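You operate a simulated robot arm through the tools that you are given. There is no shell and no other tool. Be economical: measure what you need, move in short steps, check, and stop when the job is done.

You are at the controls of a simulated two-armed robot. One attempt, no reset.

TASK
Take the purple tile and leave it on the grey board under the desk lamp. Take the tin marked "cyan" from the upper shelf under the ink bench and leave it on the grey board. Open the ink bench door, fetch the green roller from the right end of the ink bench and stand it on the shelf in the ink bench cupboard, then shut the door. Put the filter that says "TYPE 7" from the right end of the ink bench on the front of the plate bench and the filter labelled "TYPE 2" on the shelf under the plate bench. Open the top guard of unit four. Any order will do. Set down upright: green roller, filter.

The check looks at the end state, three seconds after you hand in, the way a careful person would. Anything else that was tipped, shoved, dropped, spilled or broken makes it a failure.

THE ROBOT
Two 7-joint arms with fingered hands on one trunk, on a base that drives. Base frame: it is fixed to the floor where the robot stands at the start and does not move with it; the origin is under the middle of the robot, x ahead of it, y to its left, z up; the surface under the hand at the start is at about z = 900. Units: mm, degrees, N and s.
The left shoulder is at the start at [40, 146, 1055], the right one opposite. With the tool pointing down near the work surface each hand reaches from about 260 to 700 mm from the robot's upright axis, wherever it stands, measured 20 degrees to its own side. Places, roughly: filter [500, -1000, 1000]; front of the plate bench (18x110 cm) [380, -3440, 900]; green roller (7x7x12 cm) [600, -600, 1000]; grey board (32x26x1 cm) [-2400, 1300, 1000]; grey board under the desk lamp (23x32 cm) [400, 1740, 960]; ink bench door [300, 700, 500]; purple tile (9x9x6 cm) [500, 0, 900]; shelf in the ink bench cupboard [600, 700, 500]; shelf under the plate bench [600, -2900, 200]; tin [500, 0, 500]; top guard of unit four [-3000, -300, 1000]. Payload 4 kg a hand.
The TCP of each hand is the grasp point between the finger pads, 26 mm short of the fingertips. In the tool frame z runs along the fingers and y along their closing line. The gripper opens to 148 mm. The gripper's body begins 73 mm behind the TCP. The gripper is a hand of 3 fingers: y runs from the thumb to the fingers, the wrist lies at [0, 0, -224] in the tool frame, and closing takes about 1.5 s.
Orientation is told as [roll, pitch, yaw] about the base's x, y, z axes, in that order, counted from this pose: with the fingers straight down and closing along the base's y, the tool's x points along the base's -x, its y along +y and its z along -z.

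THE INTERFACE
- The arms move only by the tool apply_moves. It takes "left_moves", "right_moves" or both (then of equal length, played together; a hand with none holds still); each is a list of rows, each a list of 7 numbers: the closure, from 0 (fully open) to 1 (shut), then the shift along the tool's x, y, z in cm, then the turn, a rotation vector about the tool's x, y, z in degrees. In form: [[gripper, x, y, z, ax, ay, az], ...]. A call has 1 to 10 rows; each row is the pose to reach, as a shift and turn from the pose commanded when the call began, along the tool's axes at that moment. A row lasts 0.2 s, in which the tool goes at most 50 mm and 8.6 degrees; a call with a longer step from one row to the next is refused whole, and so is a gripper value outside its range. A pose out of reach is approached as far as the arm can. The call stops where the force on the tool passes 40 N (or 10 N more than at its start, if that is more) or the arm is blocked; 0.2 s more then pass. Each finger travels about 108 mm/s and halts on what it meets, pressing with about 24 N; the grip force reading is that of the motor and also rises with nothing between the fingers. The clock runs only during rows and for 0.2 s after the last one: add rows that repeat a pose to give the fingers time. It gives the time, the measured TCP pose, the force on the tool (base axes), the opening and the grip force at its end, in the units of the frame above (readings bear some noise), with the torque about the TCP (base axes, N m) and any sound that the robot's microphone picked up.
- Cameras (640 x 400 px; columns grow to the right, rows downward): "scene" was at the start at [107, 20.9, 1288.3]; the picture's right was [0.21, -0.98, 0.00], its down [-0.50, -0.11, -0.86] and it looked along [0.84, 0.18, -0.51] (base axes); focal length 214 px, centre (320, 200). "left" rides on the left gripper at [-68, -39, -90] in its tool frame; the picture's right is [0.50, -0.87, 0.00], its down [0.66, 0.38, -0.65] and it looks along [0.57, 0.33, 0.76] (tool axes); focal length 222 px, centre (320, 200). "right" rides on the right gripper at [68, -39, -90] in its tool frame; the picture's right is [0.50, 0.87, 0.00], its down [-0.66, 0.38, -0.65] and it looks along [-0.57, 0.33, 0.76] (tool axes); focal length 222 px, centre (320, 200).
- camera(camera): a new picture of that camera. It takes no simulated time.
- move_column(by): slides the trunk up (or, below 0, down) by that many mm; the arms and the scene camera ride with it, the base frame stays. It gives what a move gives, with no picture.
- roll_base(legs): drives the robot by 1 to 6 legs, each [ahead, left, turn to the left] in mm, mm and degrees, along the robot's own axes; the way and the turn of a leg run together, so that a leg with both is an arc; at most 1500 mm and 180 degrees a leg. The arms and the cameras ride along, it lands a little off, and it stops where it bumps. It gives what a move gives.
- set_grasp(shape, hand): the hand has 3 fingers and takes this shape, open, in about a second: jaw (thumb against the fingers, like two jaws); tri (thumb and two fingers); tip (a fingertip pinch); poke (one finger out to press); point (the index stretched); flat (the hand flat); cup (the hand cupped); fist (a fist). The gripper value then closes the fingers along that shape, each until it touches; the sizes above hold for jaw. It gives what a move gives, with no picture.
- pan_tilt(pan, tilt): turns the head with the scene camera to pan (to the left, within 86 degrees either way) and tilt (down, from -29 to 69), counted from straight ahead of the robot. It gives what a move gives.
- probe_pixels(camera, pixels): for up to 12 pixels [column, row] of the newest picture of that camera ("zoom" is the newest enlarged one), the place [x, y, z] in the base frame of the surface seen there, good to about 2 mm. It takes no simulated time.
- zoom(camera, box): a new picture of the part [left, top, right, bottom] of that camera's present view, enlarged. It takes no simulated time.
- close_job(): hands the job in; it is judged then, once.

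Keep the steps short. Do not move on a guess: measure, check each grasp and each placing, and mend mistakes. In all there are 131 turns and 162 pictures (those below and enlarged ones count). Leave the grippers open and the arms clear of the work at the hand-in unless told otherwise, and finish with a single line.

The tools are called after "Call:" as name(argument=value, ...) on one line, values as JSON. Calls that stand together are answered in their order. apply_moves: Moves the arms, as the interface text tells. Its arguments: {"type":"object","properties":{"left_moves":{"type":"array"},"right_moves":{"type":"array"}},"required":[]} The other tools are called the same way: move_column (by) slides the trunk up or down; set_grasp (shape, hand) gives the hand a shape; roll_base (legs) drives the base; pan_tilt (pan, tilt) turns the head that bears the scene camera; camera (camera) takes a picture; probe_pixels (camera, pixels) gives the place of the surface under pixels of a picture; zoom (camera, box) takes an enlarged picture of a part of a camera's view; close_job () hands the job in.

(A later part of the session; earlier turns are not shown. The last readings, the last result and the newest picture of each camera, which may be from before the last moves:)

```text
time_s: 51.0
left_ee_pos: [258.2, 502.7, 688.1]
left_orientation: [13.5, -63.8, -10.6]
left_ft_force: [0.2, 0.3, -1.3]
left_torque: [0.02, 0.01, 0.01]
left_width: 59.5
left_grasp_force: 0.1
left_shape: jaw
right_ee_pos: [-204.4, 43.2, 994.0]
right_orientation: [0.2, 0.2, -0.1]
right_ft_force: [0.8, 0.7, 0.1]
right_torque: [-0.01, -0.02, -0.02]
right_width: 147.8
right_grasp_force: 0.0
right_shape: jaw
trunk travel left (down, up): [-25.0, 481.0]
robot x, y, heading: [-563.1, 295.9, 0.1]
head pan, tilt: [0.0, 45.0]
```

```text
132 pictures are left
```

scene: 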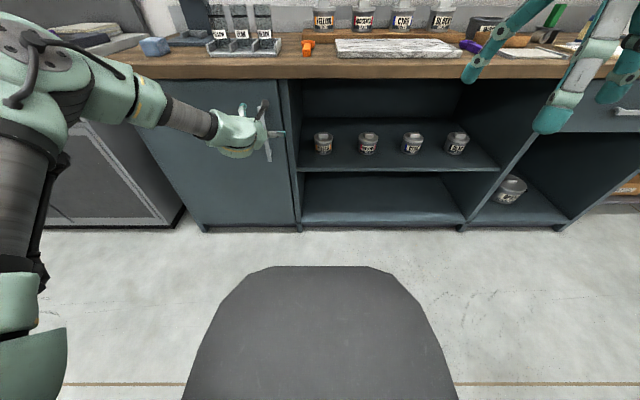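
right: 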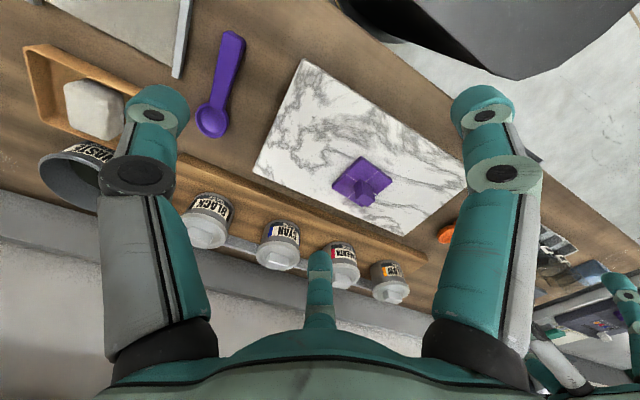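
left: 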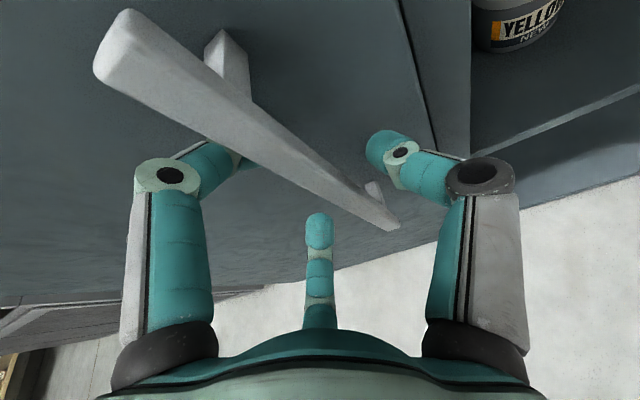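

No contact, and the upper finger reaches behind the bar. I close.

Call:
apply_moves(left_moves=[[0.8, 0, 0, 0, 0, 0, 0], [1, 0, 0, 0, 0, 0, 0], [1, 0, 0, 0, 0, 0, 0], [1, 0, 0, 0, 0, 0, 0], [1, 0, 0, 0, 0, 0, 0]])

Call:
camera(camera="left")

```text
time_s: 52.2
left_ee_pos: [257.8, 501.7, 688.7]
left_orientation: [13.3, -63.7, -10.5]
left_ft_force: [2.2, 0.5, -1.4]
left_torque: [-0.06, 0.03, 0.01]
left_width: 12.6
left_grasp_force: 24.0
left_shape: jaw
right_ee_pos: [-203.3, 42.9, 994.0]
right_orientation: [0.1, 0.2, 0.0]
right_ft_force: [-0.3, -0.5, -0.3]
right_torque: [-0.04, 0.04, 0.0]
right_width: 147.7
right_grasp_force: 0.0
right_shape: jaw
trunk travel left (down, up): [-25.0, 481.0]
robot x, y, heading: [-565.4, 291.4, -0.2]
head pan, tilt: [0.0, 45.0]
```

```text
131 pictures are left
```

left: 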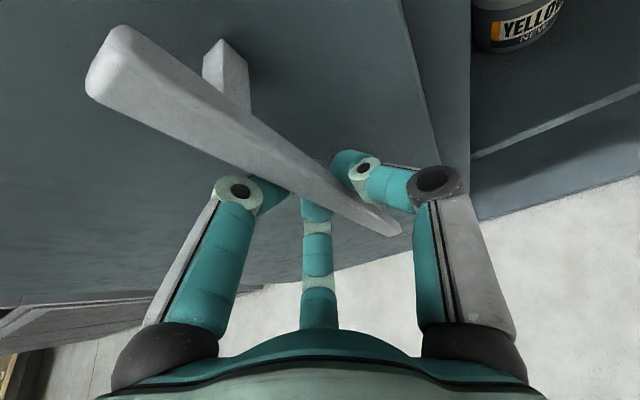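

Gripped at 12.6 mm, 24 N. I pull along the arc about the hinge (≈(310,975)) to 15° first.

Call:
apply_moves(left_moves=[[1, 0.9, 0.37, -1.85, 2.2, -0.2, 1], [1, 1.8, 0.74, -3.7, 4.5, -0.5, 2.1], [1, 2.7, 1.3, -5.5, 6.8, -0.8, 3.2], [1, 3.6, 1.84, -7.3, 9, -1, 4.2], [1, 4.5, 2.55, -9.05, 11.3, -1.3, 5.3], [1, 5.4, 3.28, -10.8, 13.5, -1.5, 6.3]])

Call:
camera(camera="scene")

```text
time_s: 53.6
left_ee_pos: [133.1, 550.4, 681.4]
left_orientation: [13.0, -63.5, -25.3]
left_ft_force: [-8.3, -16.5, -11.7]
left_torque: [0.34, -0.01, -0.02]
left_width: 12.2
left_grasp_force: 23.9
left_shape: jaw
left hand out of reach, approached as far as the arm can: row 2, 3, 4, 5, 6
right_ee_pos: [-205.9, 43.6, 993.9]
right_orientation: [0.2, 0.0, -0.2]
right_ft_force: [0.1, 0.0, -0.3]
right_torque: [-0.02, -0.04, 0.01]
right_width: 147.7
right_grasp_force: 0.1
right_shape: jaw
trunk travel left (down, up): [-25.0, 481.0]
robot x, y, heading: [-566.7, 295.8, 0.2]
head pan, tilt: [0.0, 45.0]
```

```text
130 pictures are left
```

scene: 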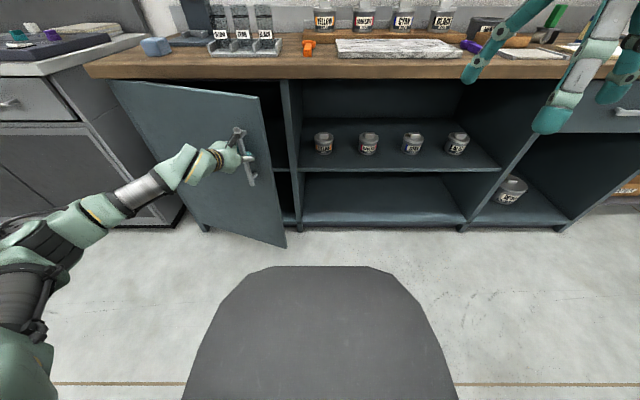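

The door is about 18° open. I release the bar, back off, and measure the door's free edge.

Call:
apply_moves(left_moves=[[0.6, 0, 0, 0, 0, 0, 0], [0.3, 0, 0, 0, 0, 0, 0], [0.3, 0, 0, 0, 0, 0, 0], [0.3, 0, 0, -4, 0, 0, 0], [0.3, 0, 0, -8, 0, 0, 0]])

Call:
camera(camera="scene")

Call:
probe_pixels(camera="scene", pixels=[[255, 100], [268, 150], [280, 225], [115, 85], [200, 220], [248, 175], [236, 132], [180, 110]])

```text
time_s: 54.8
left_ee_pos: [51.8, 584.7, 714.5]
left_orientation: [13.0, -64.0, -25.3]
left_ft_force: [-0.6, -0.5, 1.0]
left_torque: [0.0, -0.02, 0.0]
left_width: 103.2
left_grasp_force: 0.0
left_shape: jaw
left hand out of reach, approached as far as the arm can: row 4, 5
right_ee_pos: [-204.5, 43.0, 995.2]
right_orientation: [0.2, 0.2, -0.2]
right_ft_force: [0.3, -0.4, 0.3]
right_torque: [0.0, -0.01, -0.01]
right_width: 147.8
right_grasp_force: 0.1
right_shape: jaw
trunk travel left (down, up): [-25.0, 481.0]
robot x, y, heading: [-568.0, 297.3, -0.2]
head pan, tilt: [0.0, 45.0]
```

```text
129 pictures are left
```

scene: 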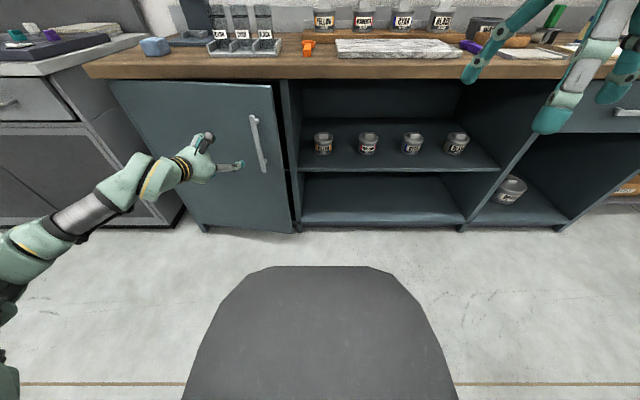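

```text
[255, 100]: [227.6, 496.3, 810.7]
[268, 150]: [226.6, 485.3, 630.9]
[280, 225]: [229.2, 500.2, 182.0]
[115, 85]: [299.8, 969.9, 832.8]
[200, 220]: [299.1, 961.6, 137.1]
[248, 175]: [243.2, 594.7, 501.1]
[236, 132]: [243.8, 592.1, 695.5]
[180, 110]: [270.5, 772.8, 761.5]
```

The door sits at about 8° now; it may be self-closing or was dragged by the fingers. I move the hand further back, let time pass, and check whether the door moves.

Call:
apply_moves(left_moves=[[0, 0, 0, -3, 0, 0, 0], [0, 0, 0, -5, 0, 0, 0], [0, 0, 0, -5, 0, 0, 0], [0, 0, 0, -5, 0, 0, 0]])

Call:
camera(camera="scene")

Call:
probe_pixels(camera="scene", pixels=[[255, 100], [268, 150], [253, 135], [258, 160], [115, 85]])

```text
time_s: 55.8
left_ee_pos: [10.0, 593.8, 732.4]
left_orientation: [13.0, -63.8, -25.2]
left_ft_force: [0.6, 0.5, -0.8]
left_torque: [0.0, -0.03, -0.02]
left_width: 147.9
left_grasp_force: 0.0
left_shape: jaw
right_ee_pos: [-204.4, 42.3, 994.6]
right_orientation: [0.1, 0.1, 0.0]
right_ft_force: [-0.2, 0.4, -0.8]
right_torque: [0.02, 0.04, -0.03]
right_width: 148.0
right_grasp_force: 0.0
right_shape: jaw
trunk travel left (down, up): [-25.0, 481.0]
robot x, y, heading: [-565.2, 295.2, -0.2]
head pan, tilt: [0.0, 45.0]
```

```text
128 pictures are left
```

scene: 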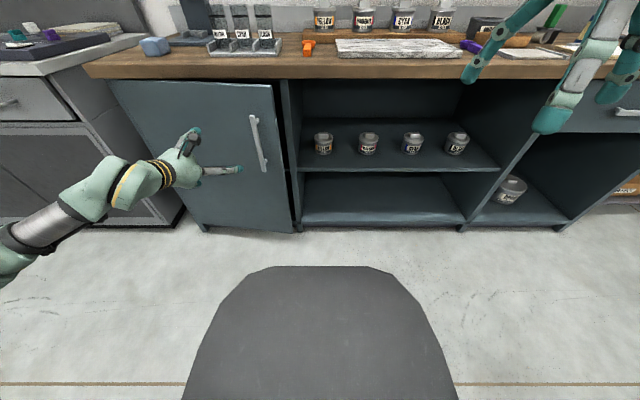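

```text
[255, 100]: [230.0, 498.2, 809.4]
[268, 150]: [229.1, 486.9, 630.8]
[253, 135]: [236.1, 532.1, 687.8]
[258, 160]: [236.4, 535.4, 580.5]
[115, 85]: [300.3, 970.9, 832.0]
```

The door holds (230). The opening fingers had pushed it back. I re-grip: bar front is now at (236,533). First I pre-position with 0.6 closure, 5 cm short.

Call:
apply_moves(left_moves=[[0.6, -1.5, -0.1, 4, 0, 0, 0], [0.6, -3.1, -0.3, 8.5, 0, 0, 0], [0.6, -4.6, -0.4, 13, 0, 0, 0], [0.6, -6.1, -0.6, 17, 0, 0, 0], [0.6, -6.1, -0.6, 17, 0, 0, 0]])

Call:
camera(camera="left")

Call:
probe_pixels(camera="left", pixels=[[320, 120], [300, 100], [280, 80], [340, 140], [320, 203]])

```text
time_s: 57.0
left_ee_pos: [186.3, 547.7, 715.5]
left_orientation: [13.0, -63.8, -25.3]
left_ft_force: [0.4, 0.7, 0.3]
left_torque: [0.01, -0.01, 0.0]
left_width: 59.6
left_grasp_force: 0.2
left_shape: jaw
right_ee_pos: [-204.3, 43.3, 994.7]
right_orientation: [0.2, 0.1, -0.2]
right_ft_force: [-0.5, -0.2, -0.9]
right_torque: [0.01, 0.0, -0.04]
right_width: 147.9
right_grasp_force: 0.1
right_shape: jaw
trunk travel left (down, up): [-25.0, 481.0]
robot x, y, heading: [-567.2, 295.2, 0.1]
head pan, tilt: [0.0, 45.0]
```

```text
127 pictures are left
```

left: 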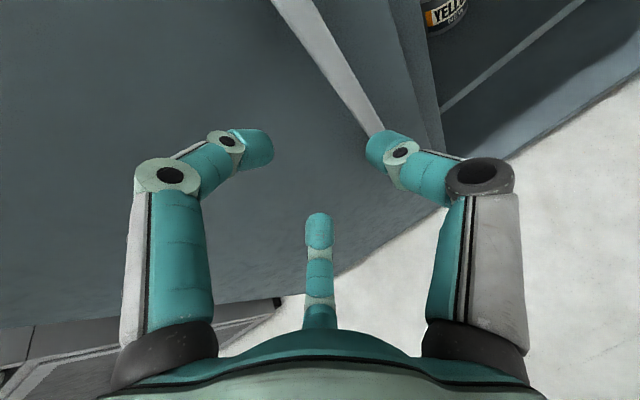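

```text
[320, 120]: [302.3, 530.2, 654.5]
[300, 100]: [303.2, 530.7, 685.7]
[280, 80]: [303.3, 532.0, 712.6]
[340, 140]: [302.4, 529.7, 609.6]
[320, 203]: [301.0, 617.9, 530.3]
```

The door has swung shut again (surface at x 302; it coasts freely). I re-grip at the closed position: shift -30 mm sideways then 82 mm ahead.

Call:
apply_moves(left_moves=[[0.6, -0.7, -1.5, 0, 0, 0, 0], [0.6, -1.5, -3.0, 0, 0, 0, 0], [0.6, -1.5, -3.0, 4, 0, 0, 0], [0.6, -1.5, -3.0, 7, 0, 0, 0], [0.6, -1.5, -3.0, 8.2, 0, 0, 0], [0.6, -1.5, -3.0, 8.2, 0, 0, 0], [0.8, -1.5, -3.0, 8.2, 0, 0, 0], [1, -1.5, -3.0, 8.2, 0, 0, 0], [1, -1.5, -3.0, 8.2, 0, 0, 0], [1, -1.5, -3.0, 8.2, 0, 0, 0]])

Call:
camera(camera="left")

```text
time_s: 59.2
left_ee_pos: [256.9, 502.7, 688.7]
left_orientation: [13.0, -63.8, -25.3]
left_ft_force: [1.1, -0.4, -0.4]
left_torque: [-0.07, 0.17, -0.14]
left_width: 14.9
left_grasp_force: 24.1
left_shape: jaw
right_ee_pos: [-204.6, 42.1, 993.8]
right_orientation: [0.1, 0.2, -0.1]
right_ft_force: [0.3, -0.1, -0.2]
right_torque: [-0.01, -0.03, 0.02]
right_width: 148.0
right_grasp_force: 0.1
right_shape: jaw
trunk travel left (down, up): [-25.0, 481.0]
robot x, y, heading: [-569.2, 293.2, 0.0]
head pan, tilt: [0.0, 45.0]
```

```text
126 pictures are left
```

left: 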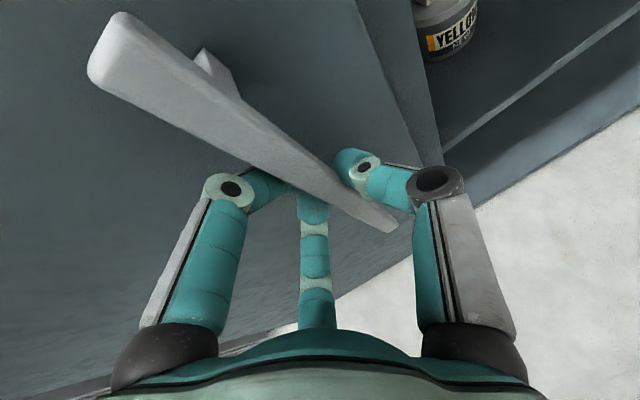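

Gripped again (15 mm, 24 N). I pull along the arc to 40° in one sweep.

Call:
apply_moves(left_moves=[[1, 0.88, -0.19, -1.9, 1.6, -0.2, 0.7], [1, 1.76, -0.38, -3.77, 3.1, -0.3, 1.5], [1, 3.56, -0.39, -7.54, 6.3, -0.7, 3], [1, 5.41, -0.05, -11.3, 9.4, -1, 4.5], [1, 7.23, 0.64, -14.95, 12.5, -1.4, 6], [1, 9.08, 1.72, -18.57, 15.7, -1.7, 7.5], [1, 10.9, 3.13, -22.07, 18.8, -2.1, 9], [1, 12.7, 4.88, -25.43, 22, -2.4, 10.5], [1, 14.4, 6.94, -28.57, 25, -2.8, 12]])

Call:
camera(camera="scene")

```text
time_s: 61.2
left_ee_pos: [-37.6, 646.6, 686.7]
left_orientation: [13.2, -63.9, -53.3]
left_ft_force: [6.5, 7.3, 2.7]
left_torque: [-0.35, 0.19, 0.11]
left_width: 13.7
left_grasp_force: 23.9
left_shape: jaw
right_ee_pos: [-205.4, 45.0, 996.3]
right_orientation: [0.0, 0.2, -0.1]
right_ft_force: [0.8, 1.1, 0.0]
right_torque: [-0.02, 0.02, 0.0]
right_width: 147.9
right_grasp_force: 0.1
right_shape: jaw
trunk travel left (down, up): [-25.0, 481.0]
robot x, y, heading: [-565.4, 292.0, 0.3]
head pan, tilt: [0.0, 45.0]
```

```text
125 pictures are left
```

scene: 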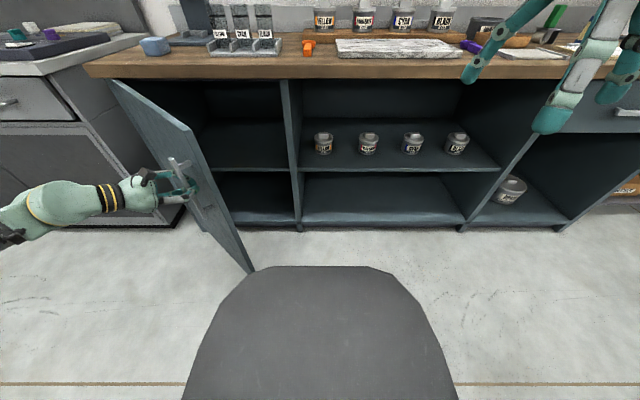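

Door at 40°, hand still gripping. I continue to 70°.

Call:
apply_moves(left_moves=[[1, 1.83, 0.47, -3.72, 3.1, -0.3, 1.5], [1, 3.68, 1.33, -7.39, 6.3, -0.7, 3], [1, 5.51, 2.52, -10.93, 9.4, -1, 4.5], [1, 7.34, 4.07, -14.39, 12.5, -1.4, 6], [1, 9.12, 5.94, -17.69, 15.7, -1.7, 7.5], [1, 10.85, 8.13, -20.79, 18.8, -2.1, 9]])

Call:
camera(camera="scene")

```text
time_s: 61.9
left_ee_pos: [-79.5, 695.2, 680.4]
left_orientation: [11.7, -63.3, -61.2]
left_ft_force: [16.4, 12.3, 1.8]
left_torque: [-0.46, 0.4, 0.0]
left_width: 13.1
left_grasp_force: 24.0
left_shape: jaw
left hand out of reach, approached as far as the arm can: row 2, 3
right_ee_pos: [-202.7, 44.1, 994.8]
right_orientation: [0.0, 0.2, -0.2]
right_ft_force: [1.3, -0.3, 0.5]
right_torque: [0.0, -0.01, -0.03]
right_width: 147.7
right_grasp_force: 0.0
right_shape: jaw
trunk travel left (down, up): [-25.0, 481.0]
robot x, y, heading: [-564.4, 292.0, -0.2]
head pan, tilt: [0.0, 45.0]
stopped in row 3 (left hand): the force on the tool passed its limit at 54 N (the readings are from after the stop); the commanded pose is now the measured one
```

```text
124 pictures are left
```

scene: 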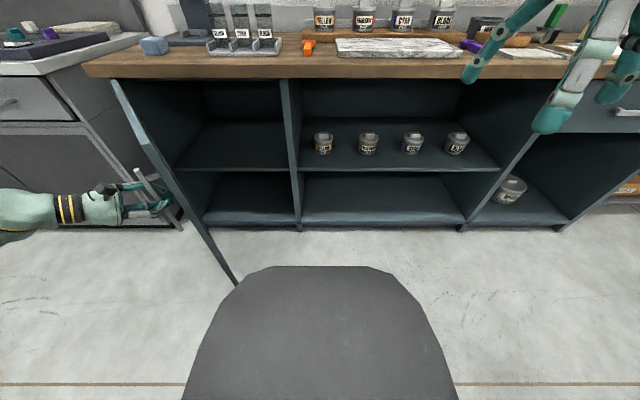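

Door about 48° open. I release while retreating at the same time, so as not to push the door.

Call:
apply_moves(left_moves=[[0.8, 0, 0, 0, 0, 0, 0], [0.6, 0, 0, -1.5, 0, 0, 0], [0.5, 0, 0, -4, 0, 0, 0], [0.4, 0, 0, -8, 0, 0, 0], [0.4, 0, 0, -11, 0, 0, 0]])

Call:
move_column(by=300)

Call:
camera(camera="scene")

```text
time_s: 63.1
left_ee_pos: [-140.5, 760.0, 728.3]
left_orientation: [11.3, -63.3, -61.1]
left_ft_force: [5.4, 2.2, -4.1]
left_torque: [-0.08, 0.3, 0.13]
left_width: 88.0
left_grasp_force: 0.0
left_shape: jaw
left hand out of reach, approached as far as the arm can: row 5
right_ee_pos: [-205.0, 42.5, 994.9]
right_orientation: [0.1, 0.2, -0.2]
right_ft_force: [-0.6, 0.6, 0.2]
right_torque: [0.01, -0.01, -0.01]
right_width: 147.7
right_grasp_force: 0.1
right_shape: jaw
trunk travel left (down, up): [-25.0, 481.0]
robot x, y, heading: [-566.8, 293.1, -0.1]
head pan, tilt: [0.0, 45.0]
```

```text
time_s: 66.1
left_ee_pos: [-142.0, 758.7, 1030.3]
left_orientation: [11.3, -63.4, -61.0]
left_ft_force: [-0.4, 0.3, -0.3]
left_torque: [0.01, -0.01, 0.0]
left_width: 88.6
left_grasp_force: 0.0
left_shape: jaw
right_ee_pos: [-205.0, 43.5, 1294.2]
right_orientation: [-0.1, 0.1, -0.2]
right_ft_force: [0.0, 0.0, -0.6]
right_torque: [0.01, -0.01, 0.01]
right_width: 147.9
right_grasp_force: 0.0
right_shape: jaw
trunk travel left (down, up): [-325.0, 181.0]
robot x, y, heading: [-566.0, 291.7, 0.1]
head pan, tilt: [0.0, 45.0]
```

```text
123 pictures are left
```

scene: 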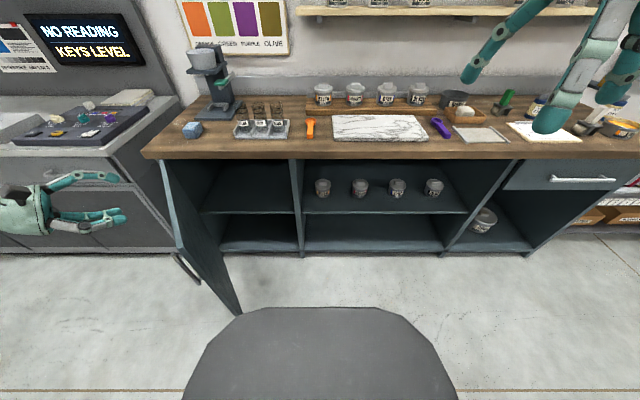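

The door stays at roughly 50°. With the hand above it (z 1030), I turn the hand back to face forward and bring it to the right side of the door.

Call:
apply_moves(left_moves=[[0.4, -1.6, -1.07, 3.03, -6.7, 0.7, -3.3], [0.4, -3.2, -2.13, 6.07, -13.4, 1.3, -6.6], [0.4, -4.8, -3.2, 9.1, -20.1, 2, -9.9], [0.4, -6.4, -4.27, 12.1, -26.8, 2.7, -13.2], [0.4, -8, -5.33, 15.2, -33.5, 3.3, -16.5], [0.4, -9.6, -6.4, 18.2, -40.2, 4, -19.8], [0.4, -9.6, -6.4, 18.2, -40.2, 4, -19.8]])

Call:
camera(camera="scene")

Call:
probe_pixels(camera="scene", pixels=[[165, 170], [180, 230], [237, 308], [237, 185], [250, 210], [240, 230], [330, 215], [330, 150], [225, 210]])

```text
time_s: 67.7
left_ee_pos: [-77.9, 586.7, 1043.8]
left_orientation: [11.7, -63.3, -25.1]
left_ft_force: [-0.1, 0.0, 0.8]
left_torque: [0.01, 0.02, 0.03]
left_width: 88.9
left_grasp_force: 0.0
left_shape: jaw
left hand out of reach, approached as far as the arm can: row 5, 6, 7
right_ee_pos: [-204.0, 41.5, 1294.2]
right_orientation: [0.2, 0.2, -0.1]
right_ft_force: [0.4, -0.4, 0.2]
right_torque: [0.01, 0.0, 0.02]
right_width: 148.1
right_grasp_force: 0.1
right_shape: jaw
trunk travel left (down, up): [-325.0, 181.0]
robot x, y, heading: [-566.5, 293.5, -0.1]
head pan, tilt: [0.0, 45.0]
```

```text
122 pictures are left
```

scene: 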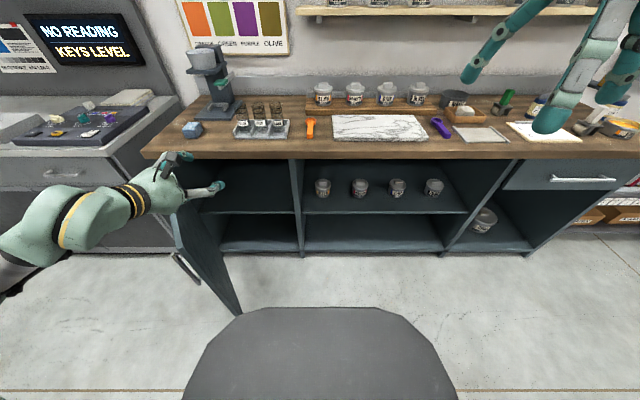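

```text
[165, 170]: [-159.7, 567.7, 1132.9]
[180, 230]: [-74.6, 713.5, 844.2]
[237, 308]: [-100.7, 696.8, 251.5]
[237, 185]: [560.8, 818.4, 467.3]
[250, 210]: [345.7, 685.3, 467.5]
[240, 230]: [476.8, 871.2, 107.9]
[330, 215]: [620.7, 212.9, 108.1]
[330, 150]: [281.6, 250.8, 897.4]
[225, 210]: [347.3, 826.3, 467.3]
```

Door edge is at (-105,690), about 55° open; shelf in the cupboard at z 467. I lower the trunk 250 and strafe left so the hand pushes the door from inside.

Call:
move_column(by=-250)

Call:
roll_base(legs=[[0, 250, 0]])

Call:
camera(camera="scene")

```text
time_s: 70.3
left_ee_pos: [-79.4, 587.2, 794.0]
left_orientation: [11.8, -63.3, -25.1]
left_ft_force: [0.6, 0.0, -0.7]
left_torque: [-0.05, -0.02, -0.02]
left_width: 88.9
left_grasp_force: 0.0
left_shape: jaw
right_ee_pos: [-204.6, 41.8, 1044.5]
right_orientation: [0.0, 0.1, -0.2]
right_ft_force: [-0.5, 0.3, -0.2]
right_torque: [0.0, -0.01, 0.01]
right_width: 148.2
right_grasp_force: 0.1
right_shape: jaw
trunk travel left (down, up): [-75.0, 431.0]
robot x, y, heading: [-566.3, 290.4, 0.0]
head pan, tilt: [0.0, 45.0]
```

```text
time_s: 71.3
left_ee_pos: [-84.4, 628.1, 793.6]
left_orientation: [11.1, -63.6, -25.5]
left_ft_force: [-8.0, -3.7, 4.0]
left_torque: [0.3, -0.16, 0.7]
left_width: 88.6
left_grasp_force: 0.0
left_shape: jaw
right_ee_pos: [-206.7, 90.7, 1044.4]
right_orientation: [0.0, 0.0, -0.3]
right_ft_force: [-0.3, 0.0, -0.3]
right_torque: [-0.05, 0.01, -0.02]
right_width: 148.0
right_grasp_force: 0.1
right_shape: jaw
trunk travel left (down, up): [-75.0, 431.0]
robot x, y, heading: [-566.7, 340.1, -0.1]
head pan, tilt: [0.0, 45.0]
stopped in leg 1: the force on the tool passed its limit at 61 N (the readings are from after the stop); the commanded pose is now the measured one
```

```text
121 pictures are left
```

scene: 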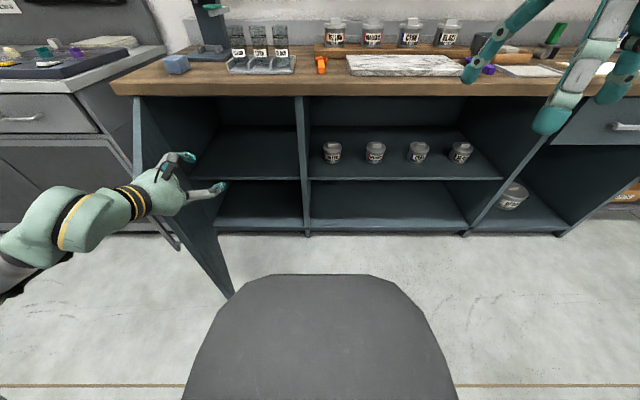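

Contact impact stopped the drive. I move the hand deeper (x≈20) and push the door with slow arm steps.

Call:
apply_moves(left_moves=[[0.4, -0.56, -2.9, 0.5, 0, 0, 0], [0.4, -2.56, -1.74, 4.5, 0, 0, 0], [0.4, -4.56, -0.58, 9.0, 0, 0, 0], [0.4, -3.99, 2.32, 8.87, 0, 0, 0], [0.4, -3.61, 4.25, 8.53, 0, 0, 0], [0.4, -3.24, 6.19, 8.19, 0, 0, 0], [0.4, -2.86, 8.12, 7.86, 0, 0, 0], [0.4, -2.49, 10.06, 7.52, 0, 0, 0], [0.4, -2.11, 12, 7.18, 0, 0, 0], [0.4, -1.74, 13.9, 6.84, 0, 0, 0]])

Call:
camera(camera="scene")

```text
refused: row 3 steps farther than a row can; nothing moved
```

```text
120 pictures are left
```

scene: 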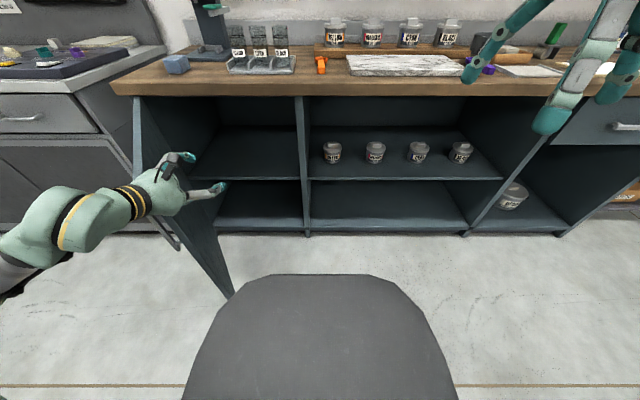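

Step too long; resent finer.

Call:
apply_moves(left_moves=[[0.4, -0.56, -2.9, 0.5, 0, 0, 0], [0.4, -2.16, -1.9, 4.0, 0, 0, 0], [0.4, -3.76, -0.9, 7.5, 0, 0, 0], [0.4, -3.99, 2.32, 8.87, 0, 0, 0], [0.4, -3.61, 4.25, 8.53, 0, 0, 0], [0.4, -3.24, 6.19, 8.19, 0, 0, 0], [0.4, -2.86, 8.12, 7.86, 0, 0, 0], [0.4, -2.49, 10.06, 7.52, 0, 0, 0], [0.4, -2.11, 12, 7.18, 0, 0, 0], [0.4, -1.74, 13.9, 6.84, 0, 0, 0]])

Call:
camera(camera="scene")

```text
time_s: 71.8
left_ee_pos: [-79.3, 618.4, 793.9]
left_orientation: [11.3, -63.8, -26.8]
left_ft_force: [-21.8, -13.6, 8.4]
left_torque: [1.05, -0.37, 2.09]
left_width: 88.8
left_grasp_force: 0.1
left_shape: jaw
left hand out of reach, approached as far as the arm can: row 1, 2
right_ee_pos: [-205.5, 86.2, 1044.0]
right_orientation: [0.1, 0.2, -0.2]
right_ft_force: [0.2, 0.3, 0.4]
right_torque: [-0.04, 0.03, 0.03]
right_width: 147.8
right_grasp_force: 0.0
right_shape: jaw
trunk travel left (down, up): [-75.0, 431.0]
robot x, y, heading: [-565.9, 339.2, 0.2]
head pan, tilt: [0.0, 45.0]
stopped in row 2 (left hand): the force on the tool passed its limit at 59 N (the readings are from after the stop); the commanded pose is now the measured one
```

```text
119 pictures are left
```

scene: 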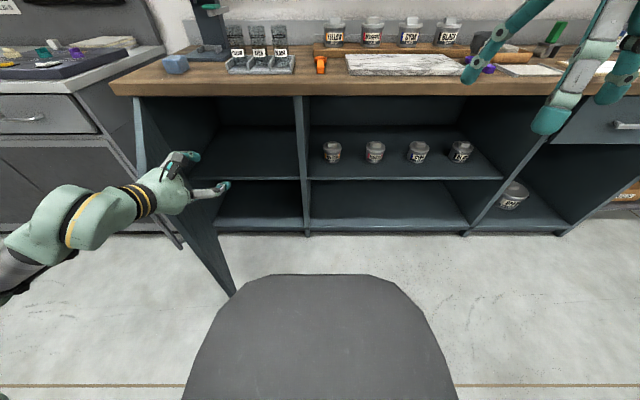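

The hand's body jams on the door's end edge. I use the base: right 120, ahead 150, then left so that the hand pushes the inner face.

Call:
roll_base(legs=[[-20, -110, 0], [170, 0, 0], [0, 250, 0]])

Call:
camera(camera="scene")

```text
time_s: 74.6
left_ee_pos: [61.1, 530.4, 792.7]
left_orientation: [11.2, -63.6, -27.2]
left_ft_force: [0.0, 0.4, -1.2]
left_torque: [0.0, 0.0, -0.02]
left_width: 88.7
left_grasp_force: 0.0
left_shape: jaw
right_ee_pos: [-59.8, 3.6, 1043.9]
right_orientation: [0.2, 0.1, -0.2]
right_ft_force: [0.6, 0.4, 0.2]
right_torque: [-0.03, -0.06, 0.02]
right_width: 148.0
right_grasp_force: 0.0
right_shape: jaw
trunk travel left (down, up): [-75.0, 431.0]
robot x, y, heading: [-422.7, 257.9, 0.3]
head pan, tilt: [0.0, 45.0]
stopped in leg 3: the robot was blocked; the commanded pose is now the measured one
```

```text
118 pictures are left
```

scene: 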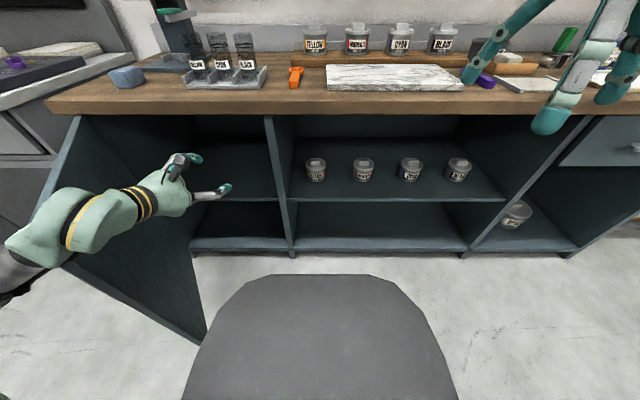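

The forearm, level with the door, is blocked by its end. I step right, raise the trunk 250, and turn the hand to point down so that the forearm is above the door.

Call:
roll_base(legs=[[0, -60, 0]])

Call:
move_column(by=280)

Call:
apply_moves(left_moves=[[0.4, 0, 0, -1, 0, 8, 0], [0.4, 0, 0, -2, 0, 16, 0], [0.4, 0, 0, -3, 0, 24, 0], [0.4, 0, 0, -3, 0, 32, 0], [0.4, 0, 0, -3, 0, 40, 0], [0.4, 0, 0, -3, 0, 48, 0], [0.4, 0, 0, -3, 0, 56, 0], [0.4, 0, 0, -3, 0, 62, 0]])

Call:
camera(camera="scene")

```text
time_s: 75.6
left_ee_pos: [65.1, 469.4, 788.5]
left_orientation: [10.7, -63.2, -26.9]
left_ft_force: [-0.6, -1.0, 0.3]
left_torque: [-0.02, 0.01, 0.0]
left_width: 88.6
left_grasp_force: 0.1
left_shape: jaw
right_ee_pos: [-56.3, -58.4, 1042.8]
right_orientation: [0.2, 0.3, -0.3]
right_ft_force: [-0.2, -1.0, 0.1]
right_torque: [0.03, -0.03, 0.02]
right_width: 148.0
right_grasp_force: 0.1
right_shape: jaw
trunk travel left (down, up): [-75.0, 431.0]
robot x, y, heading: [-421.0, 195.7, -0.3]
head pan, tilt: [0.0, 45.0]
```

```text
time_s: 78.4
left_ee_pos: [65.7, 470.0, 1068.9]
left_orientation: [10.5, -63.2, -26.8]
left_ft_force: [0.3, 0.1, -0.2]
left_torque: [-0.01, 0.05, -0.05]
left_width: 88.7
left_grasp_force: 0.1
left_shape: jaw
right_ee_pos: [-58.5, -56.2, 1322.1]
right_orientation: [0.2, 0.2, -0.3]
right_ft_force: [-0.6, -0.5, -0.6]
right_torque: [-0.01, -0.01, -0.03]
right_width: 148.2
right_grasp_force: 0.0
right_shape: jaw
trunk travel left (down, up): [-355.0, 151.0]
robot x, y, heading: [-423.8, 193.6, -0.2]
head pan, tilt: [0.0, 45.0]
```

```text
time_s: 80.2
left_ee_pos: [39.9, 475.2, 1081.6]
left_orientation: [4.7, -1.5, -17.5]
left_ft_force: [0.6, -0.3, 0.4]
left_torque: [-0.02, 0.01, 0.0]
left_width: 88.8
left_grasp_force: 0.1
left_shape: jaw
right_ee_pos: [-56.3, -58.0, 1323.5]
right_orientation: [0.1, 0.4, -0.2]
right_ft_force: [0.3, -0.2, 0.2]
right_torque: [0.0, 0.02, -0.02]
right_width: 148.0
right_grasp_force: 0.1
right_shape: jaw
trunk travel left (down, up): [-355.0, 151.0]
robot x, y, heading: [-418.5, 191.5, 0.1]
head pan, tilt: [0.0, 45.0]
```

```text
117 pictures are left
```

scene: 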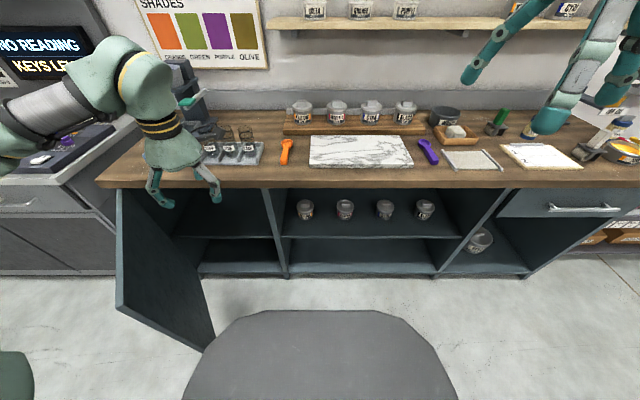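

I lower the hand 180 by arm and 150 by trunk (fingertips to ~725, forearm stays above the door top), then strafe left to push.

Call:
apply_moves(left_moves=[[0.8, 0, 0, 4.5, 0, 0, 0], [0.8, 0, 0, 9, 0, 0, 0], [0.8, 0, 0, 13.5, 0, 0, 0], [0.8, 0, 0, 18, 0, 0, 0]])

Call:
move_column(by=-150)

Call:
roll_base(legs=[[0, 350, 0]])

Call:
camera(camera="scene")

```text
time_s: 81.2
left_ee_pos: [49.9, 494.1, 899.7]
left_orientation: [4.6, -1.6, -17.4]
left_ft_force: [0.0, -0.7, -0.2]
left_torque: [0.01, -0.01, -0.03]
left_width: 29.7
left_grasp_force: 0.1
left_shape: jaw
right_ee_pos: [-55.9, -56.3, 1322.9]
right_orientation: [0.2, 0.5, -0.2]
right_ft_force: [-0.1, 0.1, 0.3]
right_torque: [-0.02, 0.0, -0.03]
right_width: 148.1
right_grasp_force: 0.0
right_shape: jaw
trunk travel left (down, up): [-355.0, 151.0]
robot x, y, heading: [-418.1, 192.3, 0.3]
head pan, tilt: [0.0, 45.0]
```

```text
time_s: 82.9
left_ee_pos: [49.5, 490.9, 752.8]
left_orientation: [4.6, -1.5, -17.4]
left_ft_force: [0.4, -0.1, -0.2]
left_torque: [0.02, 0.0, 0.03]
left_width: 29.9
left_grasp_force: 0.1
left_shape: jaw
right_ee_pos: [-57.2, -56.9, 1174.5]
right_orientation: [0.0, 0.2, -0.3]
right_ft_force: [0.4, 0.2, -0.8]
right_torque: [0.03, -0.01, -0.01]
right_width: 147.8
right_grasp_force: 0.0
right_shape: jaw
trunk travel left (down, up): [-205.0, 301.0]
robot x, y, heading: [-418.4, 195.9, 0.3]
head pan, tilt: [0.0, 45.0]
```

```text
time_s: 85.3
left_ee_pos: [50.6, 855.1, 753.2]
left_orientation: [4.7, -1.6, -17.6]
left_ft_force: [-0.2, 0.0, -0.8]
left_torque: [-0.02, -0.01, -0.02]
left_width: 29.7
left_grasp_force: 0.1
left_shape: jaw
right_ee_pos: [-56.4, 304.5, 1174.0]
right_orientation: [0.1, 0.3, -0.6]
right_ft_force: [-0.2, 0.7, 0.0]
right_torque: [0.0, -0.02, -0.03]
right_width: 147.8
right_grasp_force: 0.0
right_shape: jaw
trunk travel left (down, up): [-205.0, 301.0]
robot x, y, heading: [-420.5, 559.1, -0.3]
head pan, tilt: [0.0, 45.0]
```

```text
116 pictures are left
```

scene: 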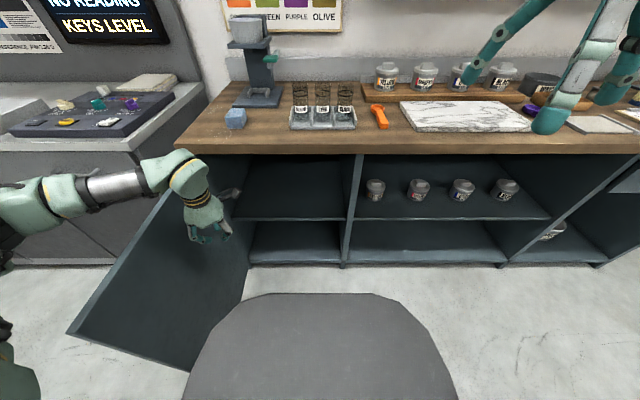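

It works. Another 140 left to bring the door past 90°.

Call:
roll_base(legs=[[0, 150, 0]])

Call:
camera(camera="scene")

```text
time_s: 86.7
left_ee_pos: [50.0, 989.7, 754.3]
left_orientation: [4.3, -1.8, -18.6]
left_ft_force: [1.3, -3.9, -0.1]
left_torque: [0.37, 0.03, -0.06]
left_width: 29.7
left_grasp_force: 0.1
left_shape: jaw
right_ee_pos: [-57.3, 447.0, 1175.4]
right_orientation: [0.1, 0.2, -0.6]
right_ft_force: [-0.7, 0.3, 0.0]
right_torque: [-0.02, -0.04, 0.01]
right_width: 147.8
right_grasp_force: 0.1
right_shape: jaw
trunk travel left (down, up): [-205.0, 301.0]
robot x, y, heading: [-422.9, 700.4, -0.2]
head pan, tilt: [0.0, 45.0]
stopped in leg 1: the robot was blocked; the commanded pose is now the measured one
```

```text
115 pictures are left
```

scene: 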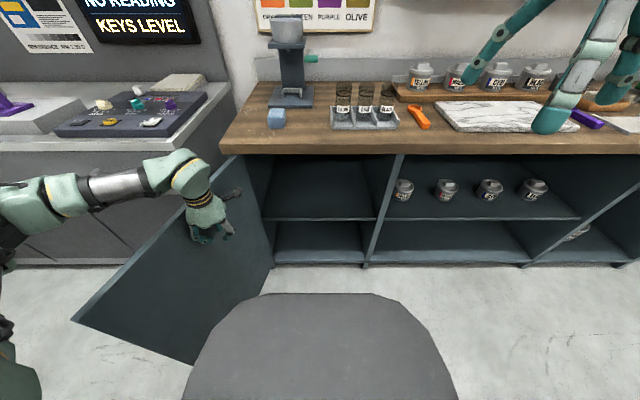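

Door is fully open (~100°). I raise the left hand, strafe right to the roller's place and look.

Call:
apply_moves(left_moves=[[0.5, 0, -2, 0, 0, 0, 0], [0.3, 0, -4, -4, 0, 0, 0], [0, 0, -4, -9, 0, 0, 0], [0, 0, -4, -14, 0, 0, 0], [0, 0, -4, -19, 0, 0, 0], [0, 0, -4, -24, 0, 0, 0], [0, 0, -4, -28, 0, 0, 0], [0, 0, -4, -32, 0, 0, 0]])

Call:
roll_base(legs=[[0, -1440, 0], [260, 0, 0]])

Call:
pan_tilt(pan=0, tilt=40)

Call:
camera(camera="scene")

```text
time_s: 88.5
left_ee_pos: [24.4, 929.8, 1071.5]
left_orientation: [4.4, -1.6, -18.4]
left_ft_force: [-0.6, 0.1, 0.3]
left_torque: [-0.01, 0.0, -0.01]
left_width: 148.0
left_grasp_force: 0.1
left_shape: jaw
right_ee_pos: [-57.0, 445.1, 1174.5]
right_orientation: [0.2, 0.2, -0.4]
right_ft_force: [-0.2, 0.9, 0.2]
right_torque: [0.02, -0.01, 0.02]
right_width: 147.9
right_grasp_force: 0.1
right_shape: jaw
trunk travel left (down, up): [-205.0, 301.0]
robot x, y, heading: [-419.7, 699.2, -0.1]
head pan, tilt: [0.0, 45.0]
```

```text
time_s: 97.1
left_ee_pos: [301.3, -489.2, 1069.7]
left_orientation: [4.3, -1.7, -17.0]
left_ft_force: [-0.1, 0.6, -0.1]
left_torque: [0.05, 0.01, -0.03]
left_width: 148.0
left_grasp_force: 0.0
left_shape: jaw
right_ee_pos: [233.2, -976.0, 1173.8]
right_orientation: [0.1, 0.2, 1.0]
right_ft_force: [0.6, 0.1, 0.6]
right_torque: [-0.03, 0.04, 0.0]
right_width: 147.9
right_grasp_force: 0.0
right_shape: jaw
trunk travel left (down, up): [-205.0, 301.0]
robot x, y, heading: [-138.3, -736.2, 1.1]
head pan, tilt: [0.0, 45.0]
```

```text
time_s: 97.8
left_ee_pos: [301.8, -489.3, 1069.7]
left_orientation: [4.5, -1.6, -16.9]
left_ft_force: [0.1, 0.1, 0.8]
left_torque: [-0.01, -0.04, 0.0]
left_width: 147.9
left_grasp_force: 0.1
left_shape: jaw
right_ee_pos: [233.9, -975.4, 1173.4]
right_orientation: [0.1, 0.3, 1.0]
right_ft_force: [0.4, -0.4, 0.3]
right_torque: [0.05, 0.02, 0.02]
right_width: 147.8
right_grasp_force: 0.0
right_shape: jaw
trunk travel left (down, up): [-205.0, 301.0]
robot x, y, heading: [-136.3, -731.2, 1.6]
head pan, tilt: [0.0, 40.0]
```

```text
114 pictures are left
```

scene: 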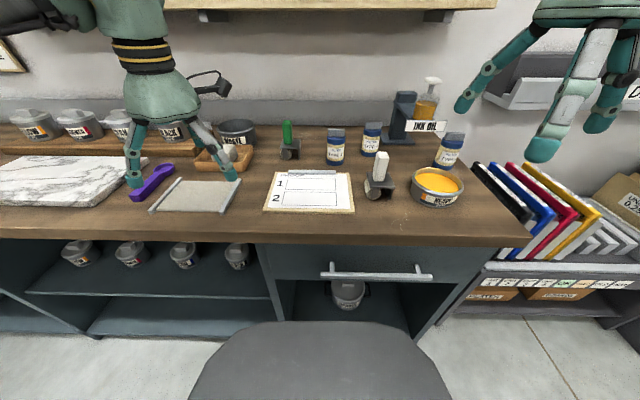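

Call:
zoom(camera="scene", box=[260, 90, 480, 215])

Call:
probe_pixels(camera="scene", pixels=[[287, 122], [287, 132], [290, 150], [284, 157], [295, 157], [336, 130], [336, 150], [371, 125], [371, 140], [452, 135], [450, 155], [380, 165]])

Call:
zoom(camera="scene", box=[265, 110, 345, 170])

```text
2.91 times, centred on (370, 152) of scene
```

zoom: 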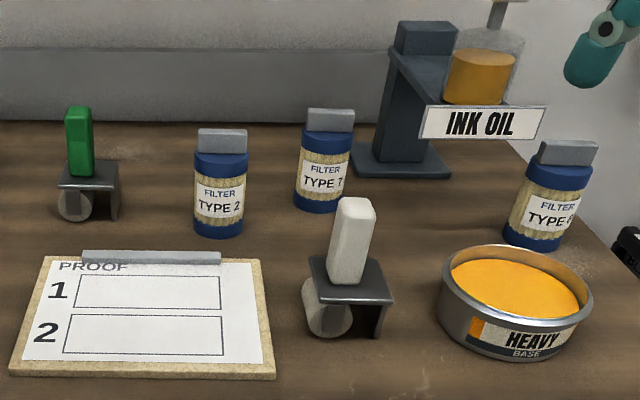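

```text
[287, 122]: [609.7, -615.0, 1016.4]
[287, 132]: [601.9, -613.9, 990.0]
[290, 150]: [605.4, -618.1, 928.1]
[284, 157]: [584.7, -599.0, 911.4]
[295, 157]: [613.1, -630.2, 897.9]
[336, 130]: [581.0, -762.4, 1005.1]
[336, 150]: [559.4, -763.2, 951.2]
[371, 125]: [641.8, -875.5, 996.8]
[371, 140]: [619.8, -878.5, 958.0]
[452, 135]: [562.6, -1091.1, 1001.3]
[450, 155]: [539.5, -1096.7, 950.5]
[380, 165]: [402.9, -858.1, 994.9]
```

```text
6.67 times, centred on (305, 140) of scene
```

zoom: 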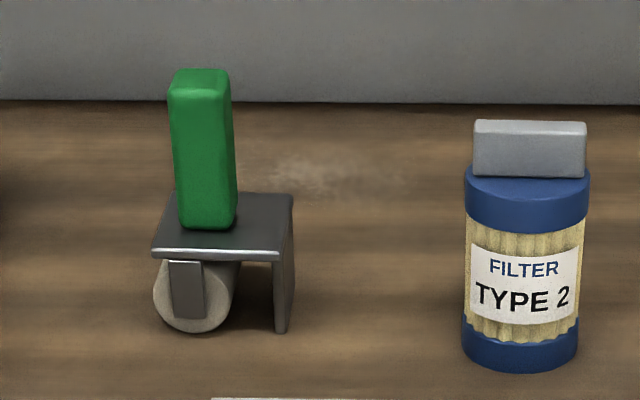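

Roller handle is at (610,-613), z ~935–1018; TYPE 2 filter at (575,-763), TYPE 7 at (637,-876). I bring the left hand to a 60° forward tilt over the bench, high, in line with the roller.

Call:
apply_moves(left_moves=[[0, -2.2, -0.86, -1, -0.6, -7.4, -2.2], [0, -4.8, -1.7, -1, -1.2, -14.7, -4.4], [0, -7.4, -2.6, -1.2, -1.8, -22.1, -6.6], [0, -9.9, -3.4, -1.4, -2.5, -29.5, -8.9], [0, -12.4, -4.3, -1.6, -3.1, -36.8, -11.1], [0.3, -14.9, -5.2, -1.8, -3.7, -44.2, -13.3], [0.6, -17.4, -6, -2, -4.3, -51.5, -15.5], [0.6, -19.9, -6.9, -2, -4.9, -58.9, -17.7], [0.6, -19.9, -6.9, -2, -4.9, -58.9, -17.7]])

Call:
camera(camera="scene")

Call:
camera(camera="left")

```text
time_s: 99.8
left_ee_pos: [471.1, -616.0, 1091.1]
left_orientation: [-1.3, -61.7, 1.3]
left_ft_force: [0.2, -0.5, 0.0]
left_torque: [-0.01, 0.0, -0.02]
left_width: 59.6
left_grasp_force: 0.0
left_shape: jaw
right_ee_pos: [231.6, -973.8, 1174.4]
right_orientation: [0.1, 0.3, 1.0]
right_ft_force: [-0.5, 0.7, 1.0]
right_torque: [0.01, 0.0, 0.02]
right_width: 147.9
right_grasp_force: 0.0
right_shape: jaw
trunk travel left (down, up): [-205.0, 301.0]
robot x, y, heading: [-139.3, -736.2, 1.3]
head pan, tilt: [0.0, 40.0]
```

```text
111 pictures are left
```

scene: 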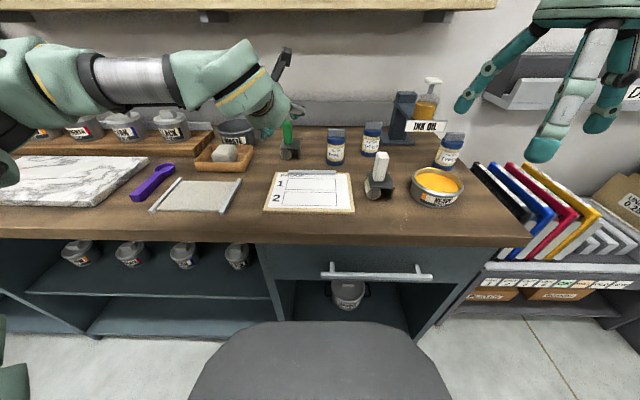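

```text
110 pictures are left
```

left: 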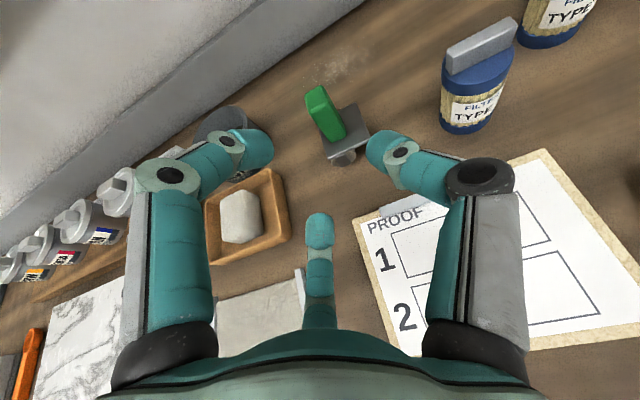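

Orientation good. I measure the handle from the hand camera.

Call:
probe_pixels(camera="left", pixels=[[317, 90], [310, 100], [327, 90], [320, 115], [335, 112], [330, 130], [350, 110], [345, 155], [343, 135]])

```text
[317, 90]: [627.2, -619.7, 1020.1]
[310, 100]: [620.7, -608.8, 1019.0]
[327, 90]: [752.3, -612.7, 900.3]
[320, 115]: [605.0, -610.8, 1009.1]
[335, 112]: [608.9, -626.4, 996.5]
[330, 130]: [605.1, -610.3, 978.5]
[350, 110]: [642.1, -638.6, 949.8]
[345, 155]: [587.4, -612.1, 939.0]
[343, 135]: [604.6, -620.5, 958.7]
```

Handle centre (616,-616), top 1020, plate ~940. I approach with 0.45 closure to TCP (616,-607,995).

Call:
apply_moves(left_moves=[[0.45, 0.8, 0.5, 3, 0, 0, 0], [0.45, 1.6, 0.9, 7, 0, 0, 0], [0.45, 1.6, 0.9, 11, 0, 0, 0], [0.45, 1.6, 0.9, 14.5, 0, 0, 0], [0.45, 1.6, 0.9, 17.3, 0, 0, 0], [0.45, 1.6, 0.9, 17.3, 0, 0, 0]])

Call:
camera(camera="left")

```text
time_s: 101.2
left_ee_pos: [612.7, -606.7, 993.3]
left_orientation: [-1.1, -61.6, 1.1]
left_ft_force: [0.7, -0.1, -0.6]
left_torque: [-0.01, 0.0, 0.02]
left_width: 80.8
left_grasp_force: 0.0
left_shape: jaw
right_ee_pos: [232.6, -975.3, 1174.6]
right_orientation: [0.1, 0.3, 1.0]
right_ft_force: [-0.3, 0.4, -0.1]
right_torque: [-0.03, -0.02, 0.02]
right_width: 148.0
right_grasp_force: 0.1
right_shape: jaw
trunk travel left (down, up): [-205.0, 301.0]
robot x, y, heading: [-136.8, -733.8, 1.5]
head pan, tilt: [0.0, 40.0]
```

```text
109 pictures are left
```

left: 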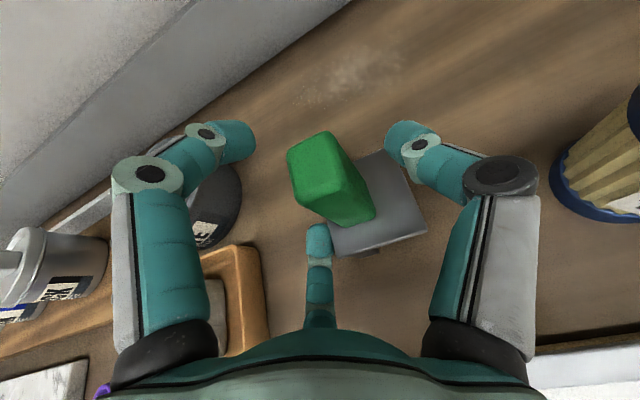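

The handle is between the fingers. I close.

Call:
apply_moves(left_moves=[[0.6, 0, 0, 0, 0, 0, 0], [0.75, 0, 0, 0, 0, 0, 0], [0.9, 0, 0, 0, 0, 0, 0], [1, 0, 0, 0, 0, 0, 0], [1, 0, 0, 0, 0, 0, 0], [1, 0, 0, 0, 0, 0, 0]])

Call:
camera(camera="left")

```text
time_s: 102.6
left_ee_pos: [612.8, -605.7, 996.0]
left_orientation: [-1.2, -61.6, 1.0]
left_ft_force: [2.3, 0.6, 4.6]
left_torque: [0.01, -0.11, 0.0]
left_width: 28.0
left_grasp_force: 23.8
left_shape: jaw
right_ee_pos: [232.3, -976.2, 1174.5]
right_orientation: [0.2, 0.3, 1.0]
right_ft_force: [0.0, 0.3, 0.3]
right_torque: [-0.02, -0.01, 0.0]
right_width: 147.9
right_grasp_force: 0.2
right_shape: jaw
trunk travel left (down, up): [-205.0, 301.0]
robot x, y, heading: [-135.4, -733.2, 1.5]
head pan, tilt: [0.0, 40.0]
```

```text
108 pictures are left
```

left: 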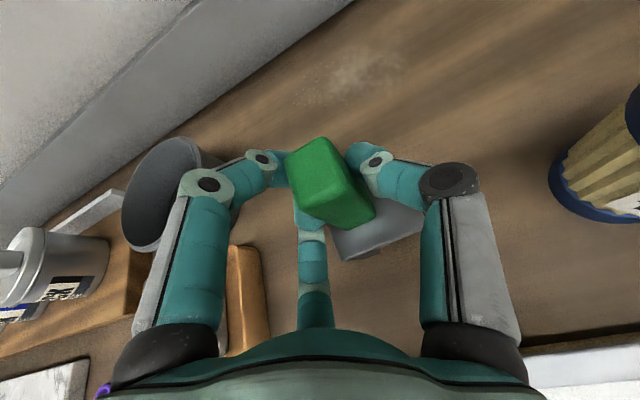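

Held at 28 mm. I lift with the trunk by 160 and look.

Call:
move_column(by=160)

Call:
camera(camera="scene")

Call:
zoom(camera="scene", box=[220, 60, 360, 180])

```text
time_s: 104.4
left_ee_pos: [614.0, -607.4, 1152.4]
left_orientation: [-1.3, -61.6, 1.1]
left_ft_force: [-0.2, -0.3, -1.9]
left_torque: [0.03, 0.02, 0.01]
left_width: 25.6
left_grasp_force: 24.2
left_shape: jaw
right_ee_pos: [234.5, -976.0, 1332.0]
right_orientation: [0.2, 0.4, 1.0]
right_ft_force: [1.0, -0.5, 0.1]
right_torque: [-0.01, -0.01, 0.01]
right_width: 147.9
right_grasp_force: 0.1
right_shape: jaw
trunk travel left (down, up): [-365.0, 141.0]
robot x, y, heading: [-135.4, -731.2, 1.3]
head pan, tilt: [0.0, 40.0]
```

```text
107 pictures are left
```

scene: 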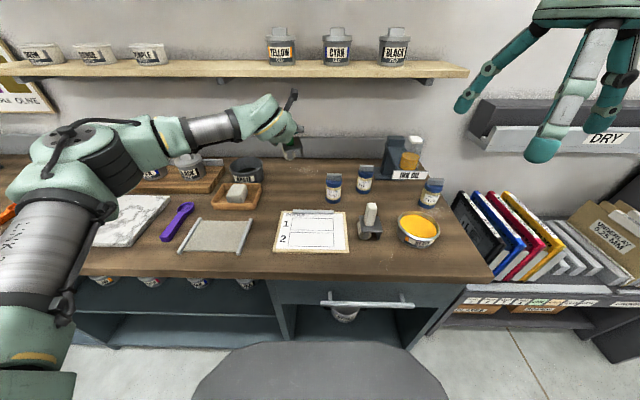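

```text
3.33 times, centred on (290, 120) of scene
```

zoom: 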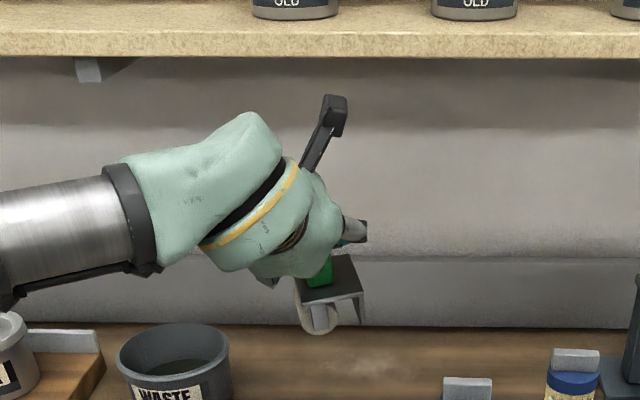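

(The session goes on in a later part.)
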